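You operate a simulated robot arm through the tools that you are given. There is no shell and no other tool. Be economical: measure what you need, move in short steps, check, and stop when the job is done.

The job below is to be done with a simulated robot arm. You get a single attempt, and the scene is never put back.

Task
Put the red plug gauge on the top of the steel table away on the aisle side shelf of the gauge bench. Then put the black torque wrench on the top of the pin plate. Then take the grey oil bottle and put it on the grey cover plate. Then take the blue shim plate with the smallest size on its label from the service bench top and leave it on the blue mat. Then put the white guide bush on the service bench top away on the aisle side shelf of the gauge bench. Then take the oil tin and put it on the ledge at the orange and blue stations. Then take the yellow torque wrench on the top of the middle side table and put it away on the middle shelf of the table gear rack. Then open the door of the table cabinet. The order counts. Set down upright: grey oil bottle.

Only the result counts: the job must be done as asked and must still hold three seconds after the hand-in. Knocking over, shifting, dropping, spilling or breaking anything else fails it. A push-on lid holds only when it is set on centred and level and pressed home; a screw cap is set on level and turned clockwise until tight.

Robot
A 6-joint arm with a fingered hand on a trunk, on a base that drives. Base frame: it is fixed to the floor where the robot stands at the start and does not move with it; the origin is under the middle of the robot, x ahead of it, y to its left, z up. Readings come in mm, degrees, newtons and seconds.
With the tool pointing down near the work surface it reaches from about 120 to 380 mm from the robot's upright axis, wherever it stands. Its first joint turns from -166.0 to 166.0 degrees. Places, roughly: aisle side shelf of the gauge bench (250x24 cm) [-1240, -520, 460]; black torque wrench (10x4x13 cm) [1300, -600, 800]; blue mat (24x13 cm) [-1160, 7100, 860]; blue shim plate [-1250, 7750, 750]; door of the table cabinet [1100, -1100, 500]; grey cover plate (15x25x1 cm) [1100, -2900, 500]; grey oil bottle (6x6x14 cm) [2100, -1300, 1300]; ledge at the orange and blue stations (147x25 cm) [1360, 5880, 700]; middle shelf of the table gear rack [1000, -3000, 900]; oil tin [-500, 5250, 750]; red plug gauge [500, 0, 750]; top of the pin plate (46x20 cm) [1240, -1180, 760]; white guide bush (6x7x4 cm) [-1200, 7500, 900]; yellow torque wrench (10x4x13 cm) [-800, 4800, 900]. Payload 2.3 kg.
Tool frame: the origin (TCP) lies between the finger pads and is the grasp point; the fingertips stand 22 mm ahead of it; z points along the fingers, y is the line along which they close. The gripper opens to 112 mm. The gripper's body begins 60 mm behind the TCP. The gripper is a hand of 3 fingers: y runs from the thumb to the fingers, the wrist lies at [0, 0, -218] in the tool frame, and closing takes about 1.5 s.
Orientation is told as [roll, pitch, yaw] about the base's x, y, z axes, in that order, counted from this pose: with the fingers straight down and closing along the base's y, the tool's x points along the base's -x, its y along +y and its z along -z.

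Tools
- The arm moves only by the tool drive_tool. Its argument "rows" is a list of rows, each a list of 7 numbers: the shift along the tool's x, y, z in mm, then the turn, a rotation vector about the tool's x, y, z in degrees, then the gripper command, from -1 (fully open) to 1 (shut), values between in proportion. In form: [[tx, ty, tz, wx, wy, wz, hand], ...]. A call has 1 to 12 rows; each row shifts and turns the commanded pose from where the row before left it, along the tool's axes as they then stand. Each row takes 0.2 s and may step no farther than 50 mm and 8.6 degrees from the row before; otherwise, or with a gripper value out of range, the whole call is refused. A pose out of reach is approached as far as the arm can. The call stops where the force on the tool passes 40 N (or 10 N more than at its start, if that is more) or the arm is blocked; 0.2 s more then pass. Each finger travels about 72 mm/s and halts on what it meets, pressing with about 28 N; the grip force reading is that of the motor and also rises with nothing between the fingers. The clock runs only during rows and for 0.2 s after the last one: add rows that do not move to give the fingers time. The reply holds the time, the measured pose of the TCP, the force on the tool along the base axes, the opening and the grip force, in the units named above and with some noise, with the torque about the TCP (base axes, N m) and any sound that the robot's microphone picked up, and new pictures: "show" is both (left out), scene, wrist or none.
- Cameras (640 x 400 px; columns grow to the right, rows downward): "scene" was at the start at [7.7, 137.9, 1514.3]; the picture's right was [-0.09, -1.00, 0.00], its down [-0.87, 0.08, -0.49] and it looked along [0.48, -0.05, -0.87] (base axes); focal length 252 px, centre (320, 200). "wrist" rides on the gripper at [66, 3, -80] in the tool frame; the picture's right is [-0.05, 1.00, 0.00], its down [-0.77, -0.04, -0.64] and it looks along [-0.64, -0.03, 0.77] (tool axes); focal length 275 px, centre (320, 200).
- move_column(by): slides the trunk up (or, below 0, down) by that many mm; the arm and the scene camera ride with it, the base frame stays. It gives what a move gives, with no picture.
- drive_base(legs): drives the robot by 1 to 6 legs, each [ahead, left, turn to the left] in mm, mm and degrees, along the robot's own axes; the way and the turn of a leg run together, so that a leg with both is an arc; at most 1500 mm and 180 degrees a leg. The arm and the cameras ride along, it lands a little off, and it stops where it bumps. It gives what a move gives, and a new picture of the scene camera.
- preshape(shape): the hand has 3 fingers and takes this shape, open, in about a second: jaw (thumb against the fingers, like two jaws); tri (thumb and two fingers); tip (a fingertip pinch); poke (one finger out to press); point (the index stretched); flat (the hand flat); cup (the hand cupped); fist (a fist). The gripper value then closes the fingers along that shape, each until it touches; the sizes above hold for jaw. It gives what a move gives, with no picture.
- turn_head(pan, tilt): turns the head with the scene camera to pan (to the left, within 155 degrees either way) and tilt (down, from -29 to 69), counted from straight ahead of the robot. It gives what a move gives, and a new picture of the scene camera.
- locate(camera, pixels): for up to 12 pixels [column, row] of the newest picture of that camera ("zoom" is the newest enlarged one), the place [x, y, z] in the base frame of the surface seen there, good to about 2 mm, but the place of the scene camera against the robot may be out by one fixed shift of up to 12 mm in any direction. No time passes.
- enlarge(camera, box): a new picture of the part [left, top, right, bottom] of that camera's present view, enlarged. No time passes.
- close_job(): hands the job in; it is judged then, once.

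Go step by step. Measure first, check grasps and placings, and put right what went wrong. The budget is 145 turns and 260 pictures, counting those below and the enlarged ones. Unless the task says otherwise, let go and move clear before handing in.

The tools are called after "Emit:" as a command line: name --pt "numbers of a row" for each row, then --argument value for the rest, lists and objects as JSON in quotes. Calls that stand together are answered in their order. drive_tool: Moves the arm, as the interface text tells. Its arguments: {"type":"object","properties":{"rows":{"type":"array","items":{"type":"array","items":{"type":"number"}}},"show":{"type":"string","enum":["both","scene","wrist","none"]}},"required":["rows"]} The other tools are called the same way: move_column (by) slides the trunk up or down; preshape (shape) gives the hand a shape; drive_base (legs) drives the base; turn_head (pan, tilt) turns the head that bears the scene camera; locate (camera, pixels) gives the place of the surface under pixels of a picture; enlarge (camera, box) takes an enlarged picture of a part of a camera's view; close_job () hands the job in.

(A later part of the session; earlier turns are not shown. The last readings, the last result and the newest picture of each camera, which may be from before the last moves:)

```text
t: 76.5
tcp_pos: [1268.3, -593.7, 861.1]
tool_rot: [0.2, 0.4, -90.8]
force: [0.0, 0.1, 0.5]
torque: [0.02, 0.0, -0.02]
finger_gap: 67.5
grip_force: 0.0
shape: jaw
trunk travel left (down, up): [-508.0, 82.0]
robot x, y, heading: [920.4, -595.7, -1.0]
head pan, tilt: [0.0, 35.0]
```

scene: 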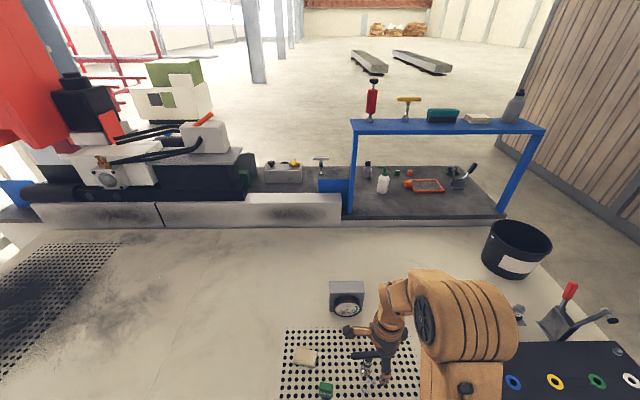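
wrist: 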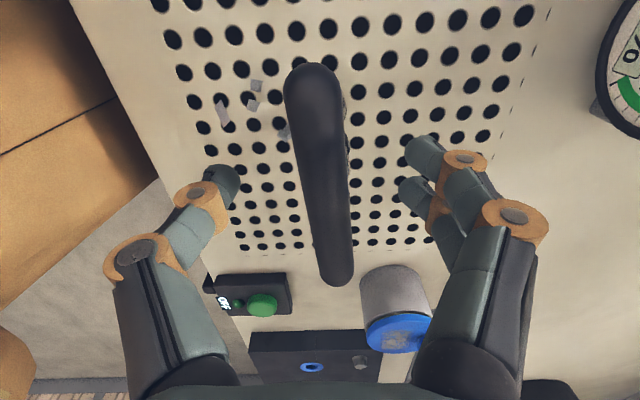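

Bar sits well between the fingers. Close.

Emit:
drive_tool --pt "0 0 3 0 0 0 0.2" --pt "0 0 0 0 0 0 0.6" --pt "0 0 0 0 0 0 0.9" --pt "0 0 0 0 0 0 1" --pt "0 0 0 0 0 0 1" --pt "0 0 0 0 0 0 1" --pt "0 0 0 0 0 0 1" --show "none"

Emit:
drive_tool --pt "0 0 -10 0 0 0 1" --pt "0 0 -30 0 0 0 1" --pt "0 0 -40 0 0 0 1" --pt "0 0 -40 0 0 0 1" --show "both"

```text
t: 78.0
tcp_pos: [1267.7, -591.3, 857.5]
tool_rot: [0.0, 0.3, -90.7]
force: [0.2, 0.1, -2.5]
torque: [-0.03, 0.03, -0.02]
finger_gap: 8.0
grip_force: 28.0
shape: jaw
trunk travel left (down, up): [-508.0, 82.0]
robot x, y, heading: [920.7, -597.2, -0.9]
head pan, tilt: [0.0, 35.0]
```

```text
t: 79.0
tcp_pos: [1268.6, -594.2, 978.3]
tool_rot: [0.0, 0.3, -90.8]
force: [0.0, -0.1, -1.7]
torque: [0.03, 0.0, 0.02]
finger_gap: 8.1
grip_force: 27.8
shape: jaw
trunk travel left (down, up): [-508.0, 82.0]
robot x, y, heading: [915.0, -597.0, -0.8]
head pan, tilt: [0.0, 35.0]
```

scene: 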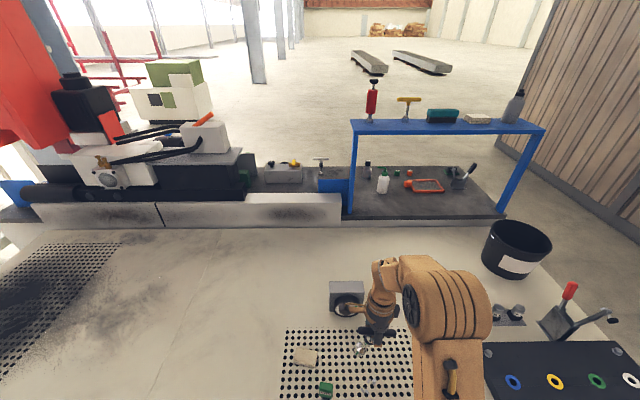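
wrist: 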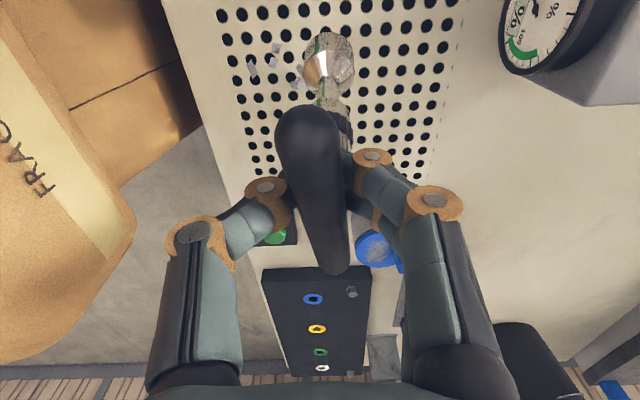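

Wrench lifted. I check whether the shaft hangs vertical.

Emit:
locate --camera "wrist" --pixels '[[325, 65], [330, 45], [335, 100], [308, 150], [335, 260], [330, 80]]'

Emit:
enlarge --camera "scene" --box '[320, 280, 440, 370]'

```text
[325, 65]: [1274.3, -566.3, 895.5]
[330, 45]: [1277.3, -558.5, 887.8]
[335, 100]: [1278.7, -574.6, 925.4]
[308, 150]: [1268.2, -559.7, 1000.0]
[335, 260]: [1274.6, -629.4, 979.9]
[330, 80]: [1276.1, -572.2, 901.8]
```

```text
4.44 times, centred on (380, 325) of scene
```

zoom: 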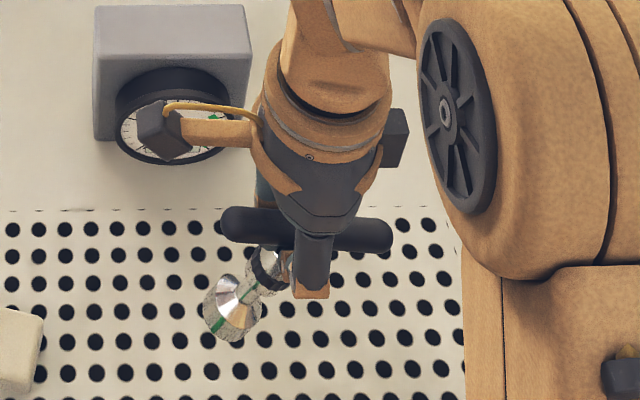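

The shaft leans ~16° toward +y, so I turn the hand 16° to make it vertical, raise the trunk, then drive round to the pin plate.

Emit:
drive_tool --pt "0 0 -5 0 -8 0 1" --pt "0 0 -5 0 -8 0 1" --show "none"

Emit:
move_column --by 60

Emit:
drive_base --legs '[[-250, 0, 0], [0, -595, 1], [218, 0, 0]]'

Emit:
drive_tool --pt "0 0 0 0 0 0 1" --show "wrist"

```text
t: 79.7
tcp_pos: [1270.0, -592.4, 989.5]
tool_rot: [0.1, -15.8, -90.8]
force: [0.9, -0.2, -1.3]
torque: [0.02, 0.02, 0.02]
finger_gap: 7.5
grip_force: 27.8
shape: jaw
trunk travel left (down, up): [-508.0, 82.0]
robot x, y, heading: [918.0, -598.4, -0.4]
head pan, tilt: [0.0, 35.0]
```

```text
t: 80.7
tcp_pos: [1269.8, -593.4, 1049.6]
tool_rot: [-0.1, -15.7, -90.6]
force: [-0.4, -0.1, -1.1]
torque: [0.0, 0.03, 0.0]
finger_gap: 7.4
grip_force: 28.2
shape: jaw
trunk travel left (down, up): [-568.0, 22.0]
robot x, y, heading: [921.8, -597.8, -0.9]
head pan, tilt: [0.0, 35.0]
```

```text
t: 86.7
tcp_pos: [1236.4, -1168.9, 1048.7]
tool_rot: [0.1, -15.6, -88.9]
force: [-0.2, -0.9, -1.3]
torque: [-0.04, 0.03, -0.01]
finger_gap: 7.6
grip_force: 28.0
shape: jaw
trunk travel left (down, up): [-568.0, 22.0]
robot x, y, heading: [885.4, -1186.1, 1.0]
head pan, tilt: [0.0, 35.0]
```

scene: 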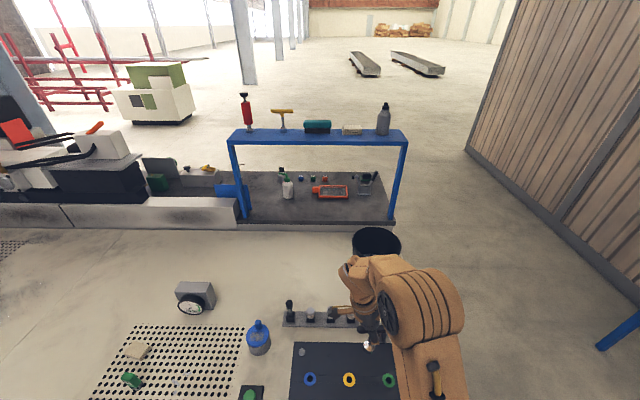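

```text
t: 87.1
tcp_pos: [1235.9, -1168.8, 1048.3]
tool_rot: [-0.1, -15.7, -89.1]
force: [-0.9, 0.4, -0.8]
torque: [-0.02, -0.01, 0.0]
finger_gap: 7.5
grip_force: 28.1
shape: jaw
trunk travel left (down, up): [-568.0, 22.0]
robot x, y, heading: [889.6, -1188.2, 0.8]
head pan, tilt: [0.0, 35.0]
```

wrist: 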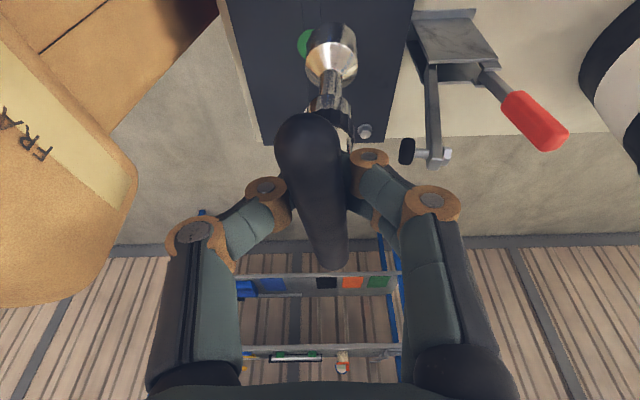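

Emit:
locate --camera "wrist" --pixels '[[325, 65], [330, 42], [335, 90], [308, 150], [330, 250], [355, 55]]'

Emit:
turn_head --pan -8 --tilt 62

Emit:
enlarge --camera "scene" --box '[230, 80, 470, 230]'

```text
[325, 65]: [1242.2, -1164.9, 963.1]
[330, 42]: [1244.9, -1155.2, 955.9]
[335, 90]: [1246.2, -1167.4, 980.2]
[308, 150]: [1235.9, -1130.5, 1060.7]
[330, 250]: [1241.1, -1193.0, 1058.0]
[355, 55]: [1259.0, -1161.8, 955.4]
```

```text
t: 88.0
tcp_pos: [1238.2, -1169.5, 1048.0]
tool_rot: [-0.1, -15.7, -89.0]
force: [0.6, 0.9, -1.7]
torque: [-0.01, 0.03, 0.0]
finger_gap: 7.9
grip_force: 27.6
shape: jaw
trunk travel left (down, up): [-568.0, 22.0]
robot x, y, heading: [892.1, -1183.4, 0.8]
head pan, tilt: [-8.0, 62.0]
```

scene: 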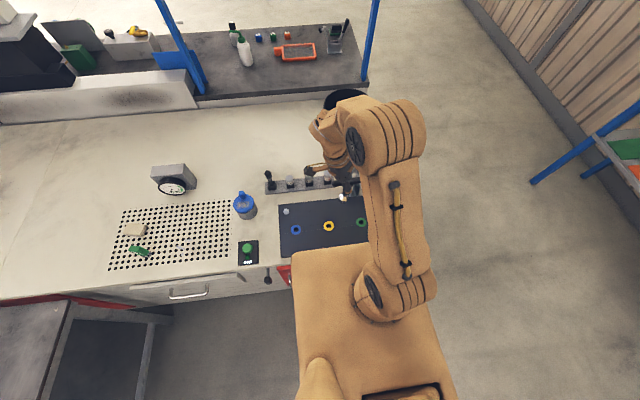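

```text
2.67 times, centred on (350, 155) of scene
```

zoom: 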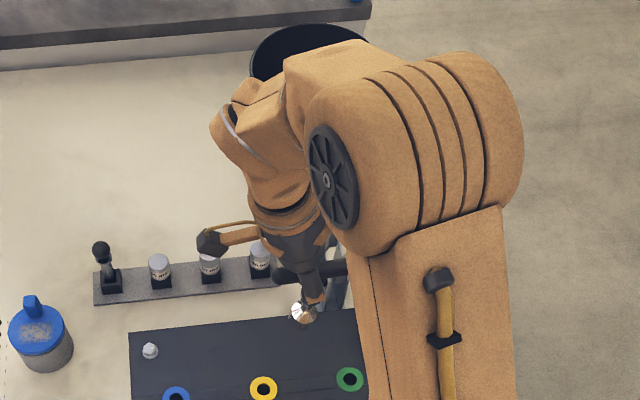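

Bar is level now; bottom is ~10 mm off in +x, so I add a 6° correction, shift -27 mm in y and go partly down.

Emit:
locate --camera "wrist" --pixels '[[408, 150], [432, 100], [450, 70], [420, 70], [540, 120]]'

Emit:
drive_tool --pt "-10 0 5 6 0 0 1" --pt "-4 0 31 0 0 0 1" --pt "11 0 38 0 0 0 1" --show "both"

Emit:
locate --camera "wrist" --pixels '[[310, 65], [350, 55], [330, 42], [335, 90], [308, 150], [330, 250]]'

```text
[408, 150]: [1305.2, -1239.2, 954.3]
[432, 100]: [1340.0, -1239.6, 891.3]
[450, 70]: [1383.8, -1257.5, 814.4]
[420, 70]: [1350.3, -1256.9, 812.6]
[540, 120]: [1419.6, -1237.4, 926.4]
```

```text
t: 88.8
tcp_pos: [1230.0, -1191.5, 979.1]
tool_rot: [-6.0, -15.8, -89.0]
force: [0.8, -0.4, -1.9]
torque: [0.01, 0.02, 0.04]
finger_gap: 7.6
grip_force: 27.7
shape: jaw
trunk travel left (down, up): [-568.0, 22.0]
robot x, y, heading: [887.7, -1186.0, 1.0]
head pan, tilt: [-8.0, 62.0]
```

scene: 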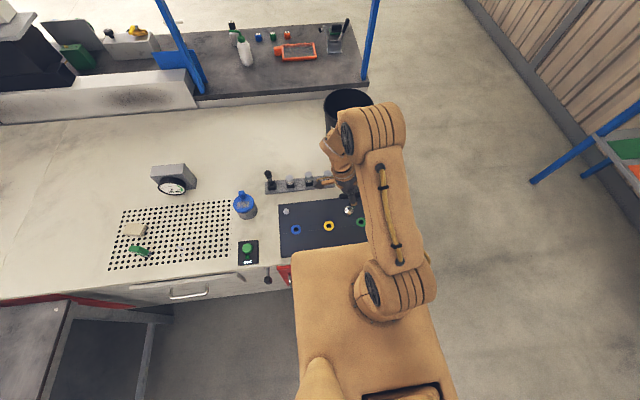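
wrist: 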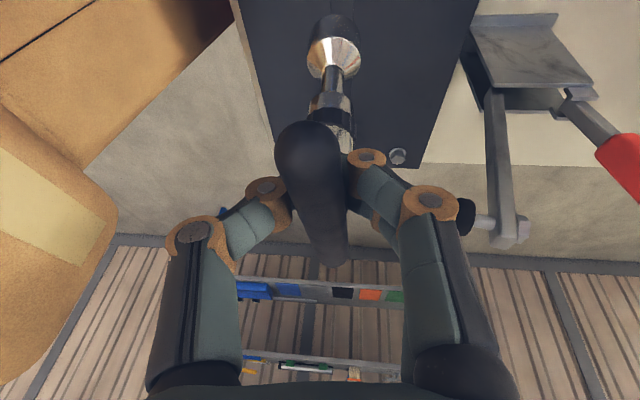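

```text
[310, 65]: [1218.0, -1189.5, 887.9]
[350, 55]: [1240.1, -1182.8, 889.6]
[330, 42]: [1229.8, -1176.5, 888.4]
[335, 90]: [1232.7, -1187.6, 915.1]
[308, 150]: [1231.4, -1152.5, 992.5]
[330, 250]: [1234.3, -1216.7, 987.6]
```

Shaft now vertical. The pump knob at (1305,-1239,954) is near, so I shift 12 mm to +y and descend to just above the plate.

Emit:
drive_tool --pt "13 2 20 0 0 0 1" --pt "11 3 30 0 0 0 1" --pt "11 3 26 0 0 0 1" --pt "0 0 0 0 0 0 1" --show "wrist"

Emit:
locate --camera "wrist" --pixels '[[330, 42], [335, 90], [308, 150], [330, 250], [330, 10], [250, 60]]'

Emit:
enlarge --camera "wrist" --box '[220, 0, 440, 150]'

```text
t: 89.8
tcp_pos: [1229.2, -1180.5, 895.3]
tool_rot: [-6.0, -15.6, -89.1]
force: [-1.1, -0.2, -1.1]
torque: [-0.01, -0.01, 0.01]
finger_gap: 7.4
grip_force: 27.7
shape: jaw
trunk travel left (down, up): [-568.0, 22.0]
robot x, y, heading: [889.5, -1184.3, 0.8]
head pan, tilt: [-8.0, 62.0]
```

wrist: 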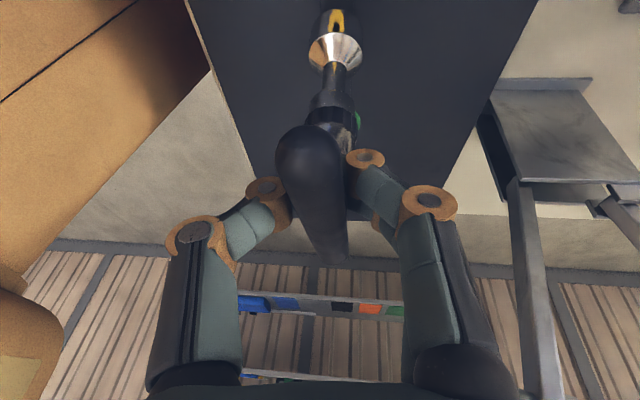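

```text
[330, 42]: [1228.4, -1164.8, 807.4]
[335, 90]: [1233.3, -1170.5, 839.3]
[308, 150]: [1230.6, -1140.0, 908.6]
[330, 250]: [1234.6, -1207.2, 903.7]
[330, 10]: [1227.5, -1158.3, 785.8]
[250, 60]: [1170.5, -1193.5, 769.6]
```

```text
2.67 times, centred on (330, 75) of wrist
```

zoom: 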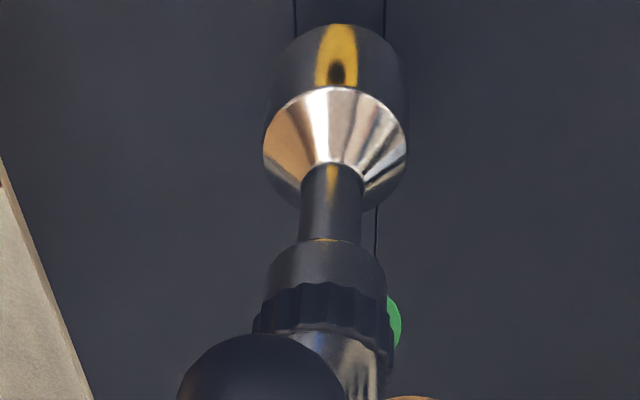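

Plate top measures z≈770 by wrist camera. Lower in small steps to contact.

Emit:
drive_tool --pt "1.4 0 4.8 0 0 0 1" --pt "1.1 0 3.8 0 0 0 1" --pt "0 0 0 0 0 0 1" --show "none"

Emit:
drive_tool --pt "0.5 0 1.9 0 0 0 1" --pt "0 0 0 0 0 0 1" --show "none"

Emit:
drive_tool --pt "0.5 0 1.9 0 0 0 1" --pt "0 0 0 0 0 0 1" --show "none"

```text
t: 90.6
tcp_pos: [1228.8, -1178.0, 888.2]
tool_rot: [-6.0, -15.7, -89.0]
force: [0.6, 0.1, -0.9]
torque: [0.02, -0.03, 0.0]
finger_gap: 7.4
grip_force: 28.3
shape: jaw
trunk travel left (down, up): [-568.0, 22.0]
robot x, y, heading: [887.6, -1183.7, 1.0]
head pan, tilt: [-8.0, 62.0]
```

```text
t: 91.2
tcp_pos: [1229.6, -1178.1, 884.5]
tool_rot: [-6.0, -15.8, -89.1]
force: [0.0, 0.2, -1.4]
torque: [0.0, -0.02, 0.0]
finger_gap: 7.3
grip_force: 27.9
shape: jaw
trunk travel left (down, up): [-568.0, 22.0]
robot x, y, heading: [886.5, -1188.2, 1.0]
head pan, tilt: [-8.0, 62.0]
```

```text
t: 91.8
tcp_pos: [1226.8, -1179.1, 882.4]
tool_rot: [-5.9, -15.8, -89.1]
force: [1.3, -0.6, 14.6]
torque: [-0.14, -0.01, 0.04]
finger_gap: 7.9
grip_force: 28.1
shape: jaw
trunk travel left (down, up): [-568.0, 22.0]
robot x, y, heading: [889.9, -1184.9, 0.9]
head pan, tilt: [-8.0, 62.0]
```

Contact at ~15 N. Open slowly and check whether it stands.

Emit:
drive_tool --pt "0 0 -0.5 0 0 0 0.9" --pt "0 0 0 0 0 0 0.7" --pt "0 0 0 0 0 0 0.5" --pt "0 0 0 0 0 0 0.3" --pt "0 0 0 0 0 0 0" --pt "0 0 0 0 0 0 -0.3" --pt "0 0 0 0 0 0 -0.3" --show "wrist"

```text
t: 93.4
tcp_pos: [1227.7, -1180.0, 883.3]
tool_rot: [-5.9, -15.7, -89.1]
force: [-1.3, 0.7, 14.1]
torque: [-0.02, 0.08, -0.04]
finger_gap: 64.3
grip_force: 0.1
shape: jaw
trunk travel left (down, up): [-568.0, 22.0]
robot x, y, heading: [883.0, -1184.6, 0.8]
head pan, tilt: [-8.0, 62.0]
```

wrist: 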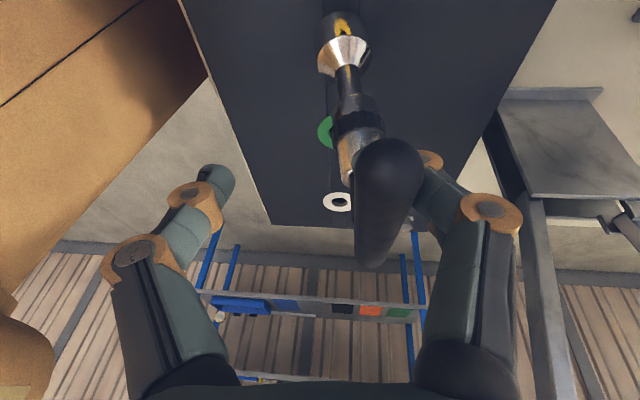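

The wrench leans against the right-hand finger and still carries load. Measure before letting go.

Emit:
locate --camera "wrist" --pixels '[[325, 60], [362, 60], [345, 40], [350, 85], [358, 130], [390, 155], [375, 250], [335, 15], [358, 15]]'

Emit:
enlarge --camera "scene" --box '[270, 130, 420, 260]'

```text
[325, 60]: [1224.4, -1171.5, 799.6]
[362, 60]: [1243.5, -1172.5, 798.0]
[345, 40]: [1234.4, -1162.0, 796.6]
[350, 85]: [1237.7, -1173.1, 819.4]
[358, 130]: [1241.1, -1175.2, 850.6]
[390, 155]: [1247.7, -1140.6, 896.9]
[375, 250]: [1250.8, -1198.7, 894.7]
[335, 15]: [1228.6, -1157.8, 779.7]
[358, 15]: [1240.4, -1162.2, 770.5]
```

```text
3.08 times, centred on (345, 195) of scene
```

zoom: 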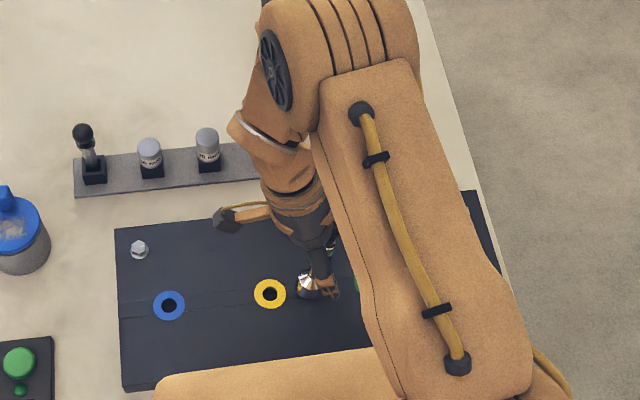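

The wrench leans ~7° to +x on the finger. I relieve the load, recentre the hand on the socket, and gently re-grip to straighten it.

Emit:
drive_tool --pt "-0.3 0 -1 0 0 0 -0.3" --pt "0 4 0 0 0 0 -0.1" --pt "0 4 0 0 0 0 0.2" --pt "0 0 0 0 0 0 0.5" --pt "0 0 0 0 0 0 0.7" --pt "0 0 0 0 0 0 0.7" --pt "0 0 0 0 0 0 0.7" --show "wrist"

Emit:
locate --camera "wrist" --pixels '[[325, 60], [362, 60], [345, 40], [350, 85], [350, 130], [340, 155], [340, 240], [335, 15], [358, 15]]'

```text
t: 95.0
tcp_pos: [1235.8, -1179.1, 883.1]
tool_rot: [-5.9, -15.8, -89.2]
force: [0.1, 0.3, 0.0]
torque: [0.01, -0.02, 0.03]
finger_gap: 17.1
grip_force: 0.2
shape: jaw
trunk travel left (down, up): [-568.0, 22.0]
robot x, y, heading: [888.4, -1184.3, 0.8]
head pan, tilt: [-8.0, 62.0]
```

wrist: 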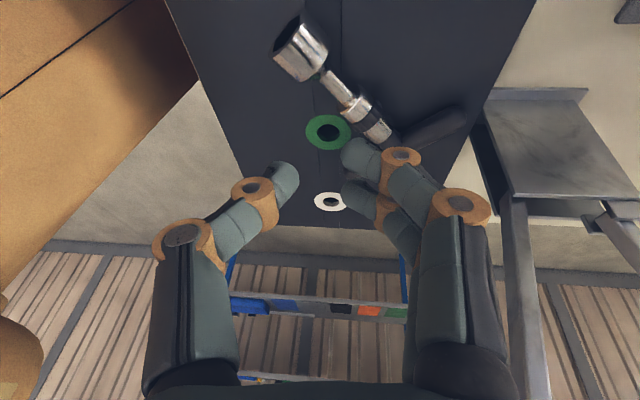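

```text
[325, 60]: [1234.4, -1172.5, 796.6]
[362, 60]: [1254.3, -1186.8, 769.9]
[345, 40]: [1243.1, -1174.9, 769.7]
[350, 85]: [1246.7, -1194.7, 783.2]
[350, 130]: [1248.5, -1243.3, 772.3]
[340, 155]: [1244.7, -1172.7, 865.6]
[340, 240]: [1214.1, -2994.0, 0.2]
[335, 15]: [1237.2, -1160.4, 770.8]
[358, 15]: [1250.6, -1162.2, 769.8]
```

The wrench slid off and now lies flat on the plate, which is acceptable if it rests fully on it. I raise the hand and check.

Emit:
drive_tool --pt "-5 0 -20 0 0 0 0.3" --pt "-10 0 -40 0 0 0 0" --pt "-10 0 -40 0 0 0 -0.3" --pt "-8 0 -30 0 0 0 -0.3" --show "both"

Emit:
enlarge --camera "wrist" --box '[200, 0, 520, 200]'

```text
t: 96.0
tcp_pos: [1247.4, -1175.8, 1016.6]
tool_rot: [-5.8, -15.6, -89.0]
force: [0.3, 1.0, -0.7]
torque: [0.0, -0.01, 0.01]
finger_gap: 72.3
grip_force: 0.0
shape: jaw
trunk travel left (down, up): [-568.0, 22.0]
robot x, y, heading: [889.9, -1182.9, 1.0]
head pan, tilt: [-8.0, 62.0]
```

scene: 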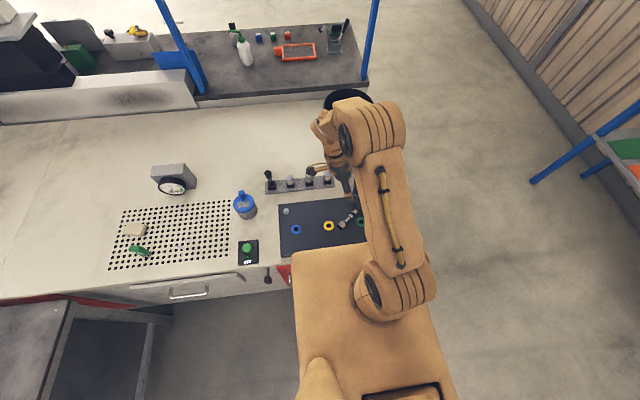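
wrist: 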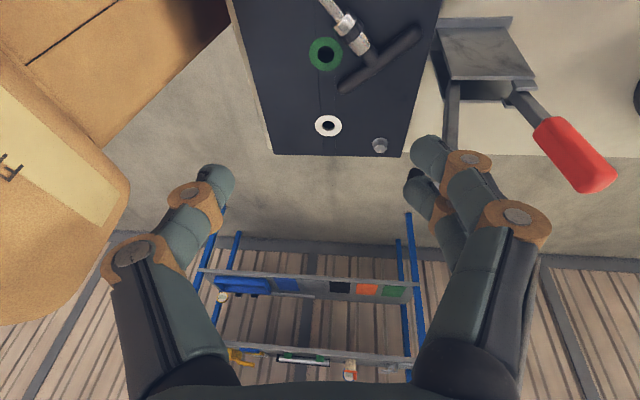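

```text
2.00 times, centred on (360, 100) of wrist
```

zoom: 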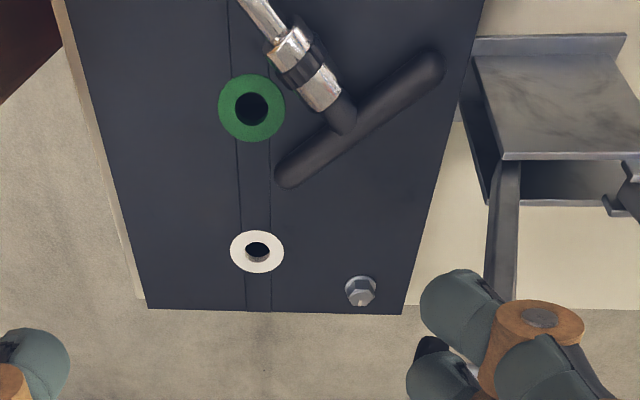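

The wrench lies wholly on the pin plate. Next, the grey oil bottle: look at the blue stand and the gear rack.

Emit:
turn_head --pan -5 --tilt 20

Emit:
locate --camera "scene" --pixels '[[350, 190], [350, 205], [350, 178], [345, 212], [360, 215], [200, 212], [368, 220], [380, 300], [330, 208], [300, 208]]'

Emit:
turn_head --pan -85 --tilt 25

```text
t: 97.1
tcp_pos: [1248.6, -1175.7, 1014.1]
tool_rot: [-5.9, -15.6, -89.2]
force: [0.6, -0.5, 0.2]
torque: [0.0, -0.01, 0.02]
finger_gap: 72.4
grip_force: 0.1
shape: jaw
trunk travel left (down, up): [-568.0, 22.0]
robot x, y, heading: [886.7, -1179.2, 1.0]
head pan, tilt: [-5.0, 20.0]
```

scene: 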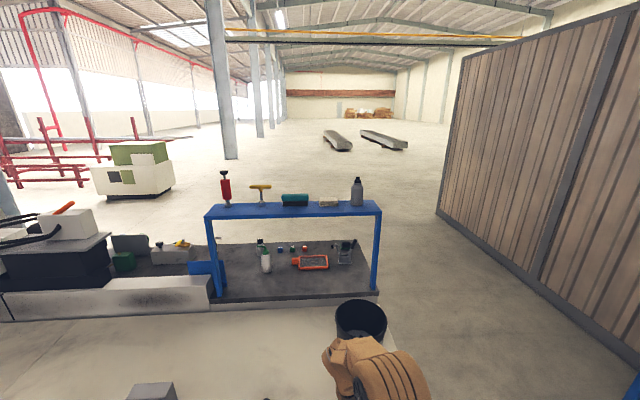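

```text
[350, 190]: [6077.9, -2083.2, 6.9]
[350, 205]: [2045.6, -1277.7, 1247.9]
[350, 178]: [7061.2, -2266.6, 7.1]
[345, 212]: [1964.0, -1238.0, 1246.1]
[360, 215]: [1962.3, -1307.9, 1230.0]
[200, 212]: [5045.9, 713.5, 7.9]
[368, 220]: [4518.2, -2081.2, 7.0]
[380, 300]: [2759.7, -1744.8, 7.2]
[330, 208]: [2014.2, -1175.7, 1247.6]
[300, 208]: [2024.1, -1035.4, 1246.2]
```

```text
t: 98.7
tcp_pos: [1248.8, -1173.8, 1014.6]
tool_rot: [-5.9, -15.7, -89.1]
force: [1.1, 0.6, 0.2]
torque: [0.0, 0.0, -0.03]
finger_gap: 72.3
grip_force: 0.1
shape: jaw
trunk travel left (down, up): [-568.0, 22.0]
robot x, y, heading: [886.1, -1185.1, 0.9]
head pan, tilt: [-85.0, 25.0]
```

scene: 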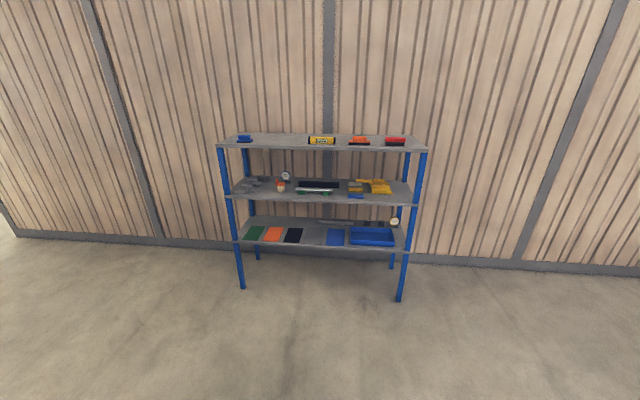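

Emit:
locate --camera "scene" --pixels '[[312, 237], [312, 244], [312, 229], [302, 237], [322, 237], [294, 236], [336, 238], [310, 200], [310, 182], [260, 197], [230, 150], [235, 243]]'

Emit:
enlarge --camera "scene" --box '[210, 120, 440, 264]'

```text
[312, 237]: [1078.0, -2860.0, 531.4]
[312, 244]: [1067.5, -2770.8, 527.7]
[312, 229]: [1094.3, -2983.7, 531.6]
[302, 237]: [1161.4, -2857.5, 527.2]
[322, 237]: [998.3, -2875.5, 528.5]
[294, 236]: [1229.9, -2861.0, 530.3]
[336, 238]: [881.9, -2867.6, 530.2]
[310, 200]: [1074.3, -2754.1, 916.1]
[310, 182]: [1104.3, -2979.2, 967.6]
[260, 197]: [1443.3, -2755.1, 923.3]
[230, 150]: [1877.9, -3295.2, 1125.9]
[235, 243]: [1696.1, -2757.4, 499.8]
```

```text
2.78 times, centred on (325, 192) of scene
```

zoom: 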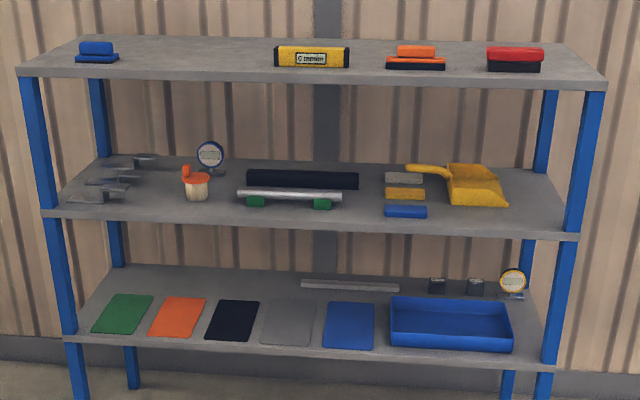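

Grey cover plate at x≈1080, y≈-2760…-2985, top z≈525. Now back off and drive to the right side of the blue stand, resetting the hand on the way.

Emit:
drive_base --legs '[[-280, 0, 0], [0, -715, -1], [1440, 0, 0], [0, 0, 90]]'

Emit:
drive_tool --pt "0 0 0 -6 0 0 -0.5" --pt "0 0 0 0 8 0 -0.5" --pt "0 0 0 0 8 0 -0.5" --pt "0 0 0 0 0 -8 -0.5" --pt "0 0 0 0 0 -8 -0.5" --pt "0 0 0 0 0 -8 -0.5" --pt "0 0 0 0 0 -8 -0.5" --pt "0 0 0 0 0 -8 -0.5" --pt "0 0 0 0 0 -8 -0.5" --pt "0 0 0 0 0 -8 -0.5" --pt "0 0 0 0 0 -8 -0.5" --pt "0 0 0 0 0 -8 -0.5" --show "none"

Emit:
turn_head --pan 0 --tilt 20

```text
t: 114.9
tcp_pos: [2063.3, -1546.8, 1014.2]
tool_rot: [-5.9, -15.7, 1.3]
force: [-1.2, -0.3, 0.2]
torque: [0.03, 0.03, 0.02]
finger_gap: 72.7
grip_force: 0.0
shape: jaw
trunk travel left (down, up): [-568.0, 22.0]
robot x, y, heading: [2074.4, -1913.3, 91.4]
head pan, tilt: [-85.0, 25.0]
```

scene: 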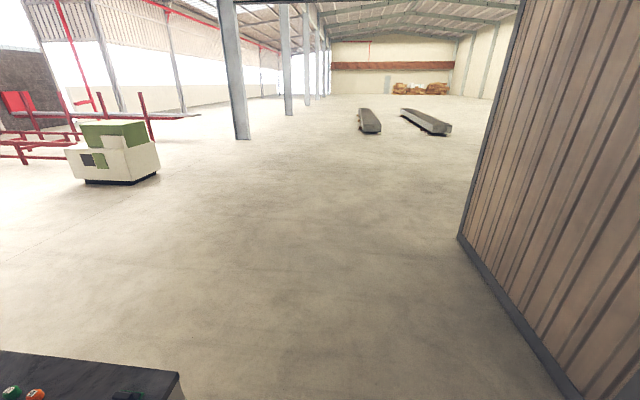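

```text
t: 117.5
tcp_pos: [2063.4, -1546.6, 1014.9]
tool_rot: [0.3, 0.0, 73.4]
force: [0.7, -0.2, -0.3]
torque: [0.0, -0.01, 0.0]
finger_gap: 83.7
grip_force: 0.0
shape: jaw
trunk travel left (down, up): [-568.0, 22.0]
robot x, y, heading: [2074.6, -1909.2, 91.4]
head pan, tilt: [-85.0, 25.0]
```

```text
t: 119.1
tcp_pos: [2064.5, -1546.7, 1016.7]
tool_rot: [0.4, 0.1, 73.3]
force: [0.4, 0.1, 0.4]
torque: [0.0, 0.06, -0.04]
finger_gap: 83.7
grip_force: 0.0
shape: jaw
trunk travel left (down, up): [-568.0, 22.0]
robot x, y, heading: [2074.2, -1908.5, 91.3]
head pan, tilt: [0.0, 20.0]
```

scene: 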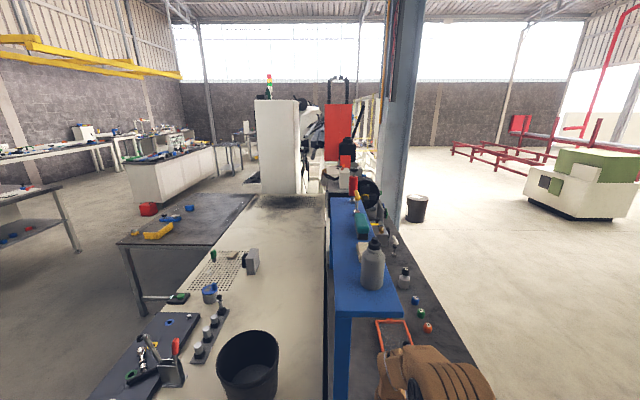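

Emit:
enlarge --camera "scene" --box '[310, 160, 470, 340]'

Emit:
locate --camera "scene" --pixels '[[373, 244], [373, 258], [365, 270], [373, 270], [381, 270], [373, 284], [370, 300], [340, 305], [405, 305], [362, 225], [340, 260], [400, 330]]'

```text
2.22 times, centred on (390, 250) of scene
```

zoom: 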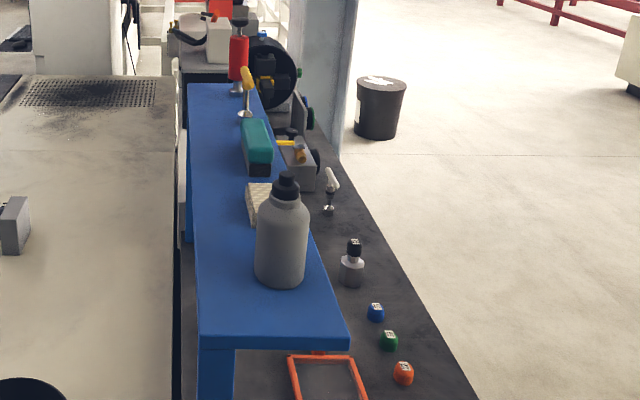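

```text
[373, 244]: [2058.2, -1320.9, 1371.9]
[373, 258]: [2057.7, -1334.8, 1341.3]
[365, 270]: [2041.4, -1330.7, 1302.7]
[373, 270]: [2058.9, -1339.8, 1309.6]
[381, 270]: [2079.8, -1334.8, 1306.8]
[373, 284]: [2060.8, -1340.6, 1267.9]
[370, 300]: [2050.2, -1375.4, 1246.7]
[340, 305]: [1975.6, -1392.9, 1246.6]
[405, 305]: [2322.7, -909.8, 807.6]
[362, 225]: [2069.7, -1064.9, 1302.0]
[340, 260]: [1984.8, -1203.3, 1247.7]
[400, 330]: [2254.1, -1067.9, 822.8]
```

Bottle centre ≈(2060,-1311), about 58 mm wide, base z≈1240. Raise and tilt the hand to 60° in front of it.

Emit:
move_column --by 22

Emit:
drive_tool --pt "0 0 0 0 0 -6 -0.8" --pt "0 0 0 0 0 -6 -0.8" --pt "0 0 0 0 0 -6 -0.8" --pt "-10 0 -38 0 -8.57 0 -0.8" --pt "-15.6 0 -36.1 0 -8.57 0 -0.8" --pt "-20.7 0 -33.4 0 -8.57 0 -0.8" --pt "-25.5 0 -29.9 0 -8.57 0 -0.8" --pt "-29.7 0 -25.7 0 -8.57 0 -0.8" --pt "-33.2 0 -21 0 -8.57 0 -0.8" --pt "-36 0 -15.9 0 -8.57 0 -0.8" --show "wrist"

```text
t: 119.7
tcp_pos: [2063.7, -1547.0, 1036.6]
tool_rot: [0.3, 0.0, 73.4]
force: [-0.2, 0.4, 0.8]
torque: [-0.01, -0.03, -0.02]
finger_gap: 83.7
grip_force: 0.1
shape: jaw
trunk travel left (down, up): [-590.0, 0.0]
robot x, y, heading: [2075.5, -1908.9, 91.0]
head pan, tilt: [0.0, 20.0]
```

```text
t: 121.9
tcp_pos: [2063.3, -1475.0, 1301.9]
tool_rot: [0.7, -60.2, 90.8]
force: [-0.7, -0.2, -0.4]
torque: [-0.02, -0.02, -0.03]
finger_gap: 100.7
grip_force: 0.0
shape: jaw
trunk travel left (down, up): [-590.0, 0.0]
robot x, y, heading: [2077.2, -1905.2, 91.6]
head pan, tilt: [0.0, 20.0]
```

wrist: 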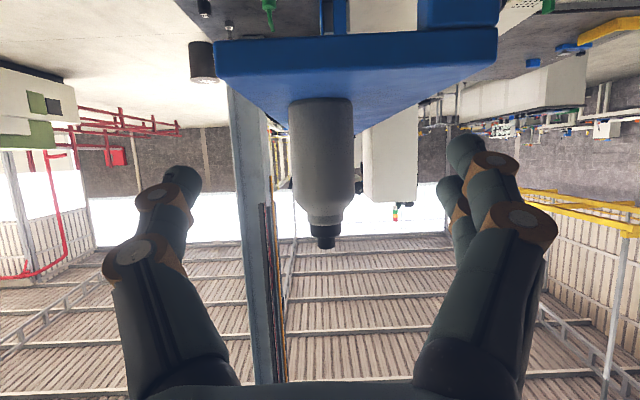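

The bottle is centred between the fingers at (322,170). Measure with the wrist camera.

Emit:
locate --camera "wrist" --pixels '[[322, 130], [298, 150], [350, 150], [322, 170], [322, 200], [325, 235], [322, 100], [322, 60], [292, 110], [352, 110]]'

```text
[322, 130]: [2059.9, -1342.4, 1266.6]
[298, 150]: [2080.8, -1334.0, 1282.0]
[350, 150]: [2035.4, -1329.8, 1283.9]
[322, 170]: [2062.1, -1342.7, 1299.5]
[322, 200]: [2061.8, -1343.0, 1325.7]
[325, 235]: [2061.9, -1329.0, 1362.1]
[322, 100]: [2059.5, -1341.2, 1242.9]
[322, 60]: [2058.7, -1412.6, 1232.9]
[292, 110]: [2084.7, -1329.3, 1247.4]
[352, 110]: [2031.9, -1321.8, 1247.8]
```

Emit:
drive_base --legs '[[100, 0, 0]]'

Emit:
drive_tool --pt "0 0 0 0 0 0 -0.8" --show "wrist"

```text
t: 123.1
tcp_pos: [2060.5, -1375.4, 1301.2]
tool_rot: [0.7, -60.0, 90.9]
force: [0.7, 0.3, 0.1]
torque: [0.02, 0.0, -0.02]
finger_gap: 100.7
grip_force: 0.1
shape: jaw
trunk travel left (down, up): [-590.0, 0.0]
robot x, y, heading: [2071.1, -1808.8, 91.5]
head pan, tilt: [0.0, 20.0]
```

scene: 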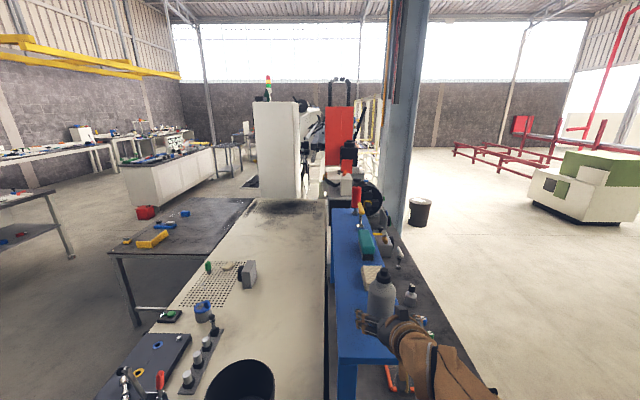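

```text
t: 123.5
tcp_pos: [2060.3, -1375.0, 1303.2]
tool_rot: [0.7, -60.1, 91.0]
force: [-0.5, 0.2, 0.6]
torque: [0.01, 0.0, 0.01]
finger_gap: 100.7
grip_force: 0.1
shape: jaw
trunk travel left (down, up): [-590.0, 0.0]
robot x, y, heading: [2071.2, -1811.8, 91.7]
head pan, tilt: [0.0, 20.0]
```

wrist: 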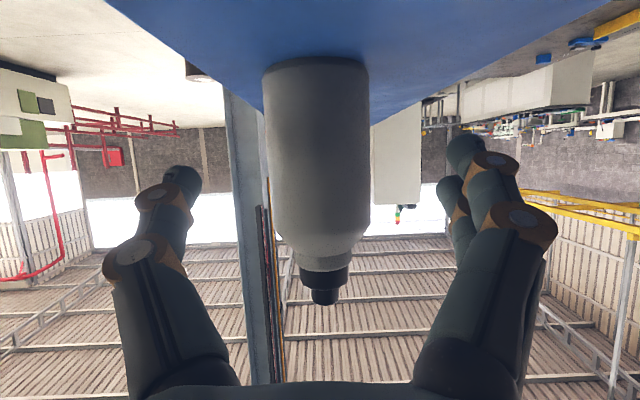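

Bottle stands centred. Advance 62 mm and close gradually.

Emit:
drive_tool --pt "-9 0 19 0 0 0 -0.8" --pt "-9 0 19 0 0 0 -0.8" --pt "-9 0 19 0 0 0 -0.8" --pt "0 0 0 0 0 0 -0.4" --pt "0 0 0 0 0 0 0" --pt "0 0 0 0 0 0 0.4" --pt "0 0 0 0 0 0 1" --pt "0 0 0 0 0 0 1" --pt "0 0 0 0 0 0 1" --pt "0 0 0 0 0 0 1" --show "wrist"

```text
t: 125.7
tcp_pos: [2059.0, -1311.3, 1295.7]
tool_rot: [0.7, -60.0, 90.9]
force: [0.5, 2.5, 1.7]
torque: [-0.01, 0.08, -0.02]
finger_gap: 45.2
grip_force: 27.9
shape: jaw
trunk travel left (down, up): [-590.0, 0.0]
robot x, y, heading: [2071.8, -1806.6, 91.2]
head pan, tilt: [0.0, 20.0]
```

wrist: 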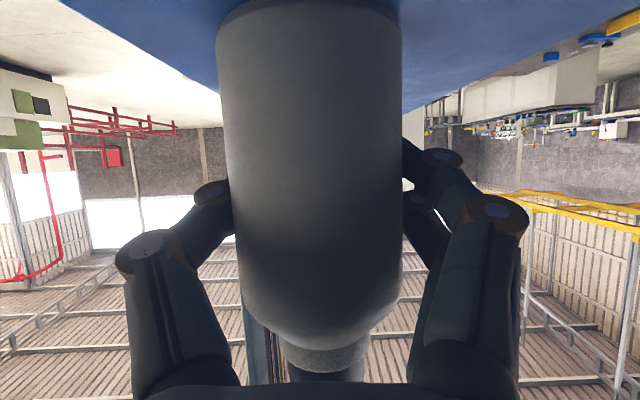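

Gripped (gap 45). Lift 45 mm and check.

Emit:
drive_tool --pt "-8.7 0 -5 0 0 0 1" --pt "-13 0 -7.5 0 0 0 1" --pt "-17.3 0 -10 0 0 0 1" --show "wrist"

Emit:
locate --camera "wrist" --pixels '[[310, 30], [310, 100], [310, 200], [310, 300]]'

```text
t: 126.5
tcp_pos: [2058.3, -1312.7, 1341.9]
tool_rot: [0.6, -60.0, 90.9]
force: [0.0, 0.2, -5.9]
torque: [0.02, 0.05, 0.0]
finger_gap: 44.6
grip_force: 28.2
shape: jaw
trunk travel left (down, up): [-590.0, 0.0]
robot x, y, heading: [2070.2, -1806.6, 91.4]
head pan, tilt: [0.0, 20.0]
```

wrist: 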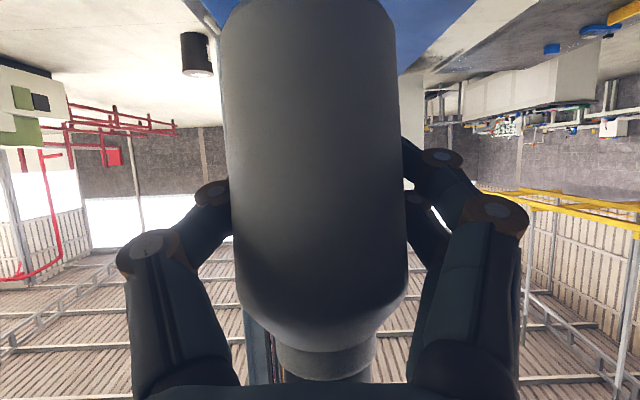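

```text
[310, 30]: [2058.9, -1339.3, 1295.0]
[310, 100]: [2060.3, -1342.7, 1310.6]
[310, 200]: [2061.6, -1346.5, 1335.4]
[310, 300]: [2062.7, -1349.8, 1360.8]
```

Bottle swung about 9° (bottom forward). I back away from the stand, turn the hand 9° to bring it upright, and lower the arm.

Emit:
drive_base --legs '[[-270, 0, 0]]'

Emit:
drive_tool --pt "0 0 0 0 4.5 0 1" --pt "0 0 0 0 4.5 0 1" --pt "34.4 0 22.7 0 0 0 1" --pt "34.4 0 22.7 0 0 0 1" --pt "34.4 0 22.7 0 0 0 1" --pt "34.4 0 22.7 0 0 0 1" --pt "34.4 0 22.7 0 0 0 1" --pt "34.4 0 22.7 0 0 0 1" --pt "34.4 0 22.7 0 0 0 1" --pt "34.4 0 22.7 0 0 0 1" --pt "34.4 0 22.7 0 0 0 1" --pt "34.4 0 22.7 0 0 0 1" --show "wrist"

Emit:
locate --camera "wrist" --pixels '[[310, 30], [310, 100], [310, 200], [310, 280]]'

```text
t: 128.4
tcp_pos: [2064.3, -1584.2, 1341.3]
tool_rot: [0.6, -60.0, 90.9]
force: [0.3, 0.0, -5.0]
torque: [0.02, -0.01, -0.01]
finger_gap: 44.4
grip_force: 27.8
shape: jaw
trunk travel left (down, up): [-590.0, 0.0]
robot x, y, heading: [2079.2, -2077.4, 91.7]
head pan, tilt: [0.0, 20.0]
```

scene: 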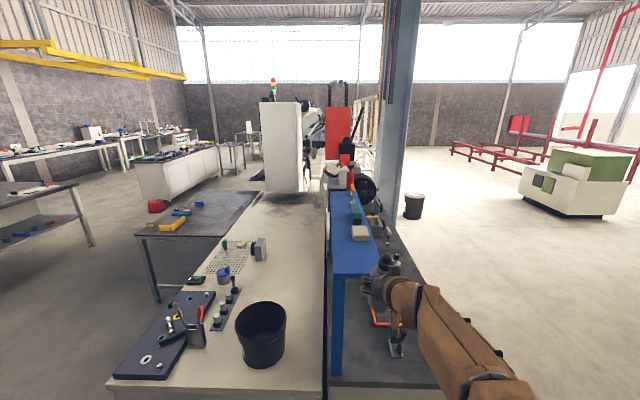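

```text
t: 131.0
tcp_pos: [2062.4, -1625.9, 930.8]
tool_rot: [0.5, -51.0, 91.1]
force: [0.6, 0.5, -5.0]
torque: [0.05, 0.03, -0.01]
finger_gap: 44.0
grip_force: 27.9
shape: jaw
trunk travel left (down, up): [-590.0, 0.0]
robot x, y, heading: [2079.8, -2082.8, 91.8]
head pan, tilt: [0.0, 20.0]
```

wrist: 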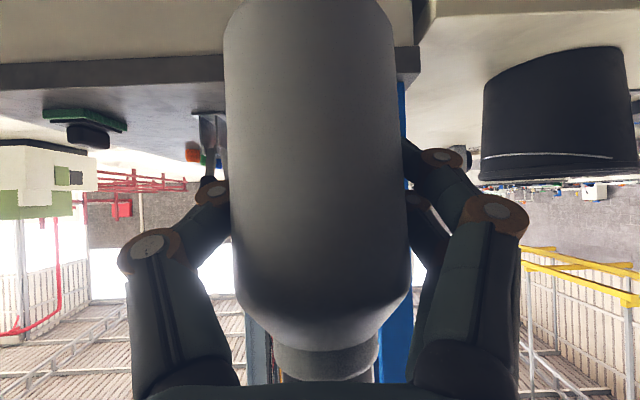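

```text
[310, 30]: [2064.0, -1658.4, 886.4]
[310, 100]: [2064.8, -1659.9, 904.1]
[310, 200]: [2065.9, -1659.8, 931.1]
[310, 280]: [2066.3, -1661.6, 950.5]
```

Bottle is now nearly vertical. Drive to the rack, facing -y.

Emit:
drive_base --legs '[[0, 0, 90], [0, 0, 88.3], [0, -1006, 0]]'

Emit:
move_column --by -270

Emit:
turn_head --pan 0 --tilt 35

```text
t: 143.9
tcp_pos: [1065.7, -2538.4, 930.2]
tool_rot: [0.4, -51.0, -90.9]
force: [0.5, 0.6, -4.4]
torque: [-0.02, 0.01, -0.02]
finger_gap: 42.6
grip_force: 28.0
shape: jaw
trunk travel left (down, up): [-590.0, 0.0]
robot x, y, heading: [1066.0, -2080.6, -90.4]
head pan, tilt: [0.0, 20.0]
```

scene: 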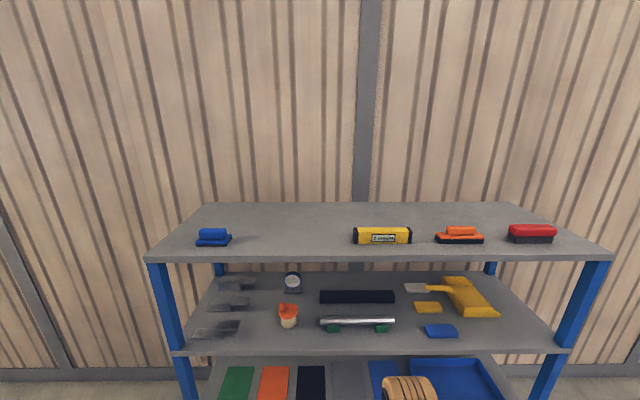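

```text
t: 146.6
tcp_pos: [1065.5, -2539.2, 661.3]
tool_rot: [0.5, -51.0, -90.9]
force: [-0.2, 0.9, -4.6]
torque: [-0.07, 0.02, 0.0]
finger_gap: 42.3
grip_force: 28.1
shape: jaw
trunk travel left (down, up): [-320.0, 270.0]
robot x, y, heading: [1070.0, -2082.4, -90.5]
head pan, tilt: [0.0, 20.0]
```

```text
t: 147.4
tcp_pos: [1063.7, -2538.9, 660.4]
tool_rot: [0.4, -51.0, -91.0]
force: [0.2, 0.2, -4.6]
torque: [0.01, 0.0, -0.02]
finger_gap: 42.7
grip_force: 28.3
shape: jaw
trunk travel left (down, up): [-320.0, 270.0]
robot x, y, heading: [1064.0, -2085.8, -90.4]
head pan, tilt: [0.0, 35.0]
```

scene: 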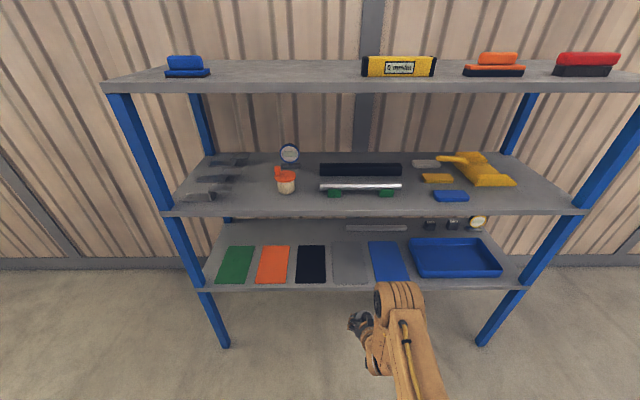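

Emit:
locate --camera "scene" --pixels '[[334, 278], [367, 278], [334, 245], [364, 245], [350, 262], [350, 284], [350, 211], [320, 262], [378, 262]]'

Emit:
drive_tool --pt "0 0 0 0 0 0 1" --show "wrist"

Emit:
locate --camera "wrist" --pixels '[[310, 30], [310, 100], [310, 200], [310, 280]]'

```text
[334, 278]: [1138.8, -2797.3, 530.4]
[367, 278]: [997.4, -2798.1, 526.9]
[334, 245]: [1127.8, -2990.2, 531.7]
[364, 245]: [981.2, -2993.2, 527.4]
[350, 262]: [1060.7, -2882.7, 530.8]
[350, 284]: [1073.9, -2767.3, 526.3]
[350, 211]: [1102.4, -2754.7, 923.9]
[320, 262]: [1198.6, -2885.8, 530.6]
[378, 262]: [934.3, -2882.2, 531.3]
```

```text
t: 147.8
tcp_pos: [1065.0, -2537.6, 660.2]
tool_rot: [0.5, -51.0, -90.8]
force: [0.0, 0.9, -4.0]
torque: [-0.02, -0.01, 0.0]
finger_gap: 42.3
grip_force: 28.1
shape: jaw
trunk travel left (down, up): [-320.0, 270.0]
robot x, y, heading: [1060.2, -2082.7, -90.8]
head pan, tilt: [0.0, 35.0]
```

wrist: 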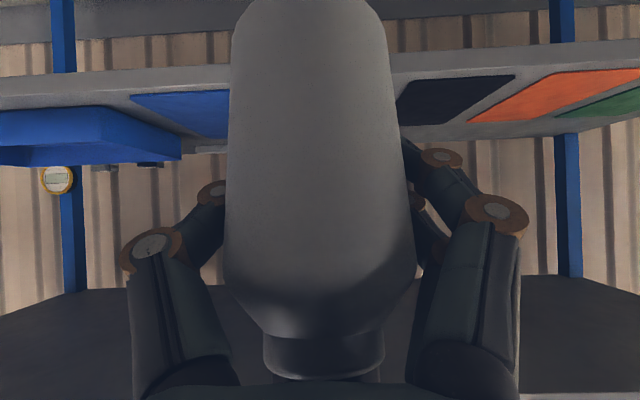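

```text
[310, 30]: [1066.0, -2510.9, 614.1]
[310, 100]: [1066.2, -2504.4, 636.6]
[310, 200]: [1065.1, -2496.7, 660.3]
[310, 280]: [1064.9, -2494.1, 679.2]
```

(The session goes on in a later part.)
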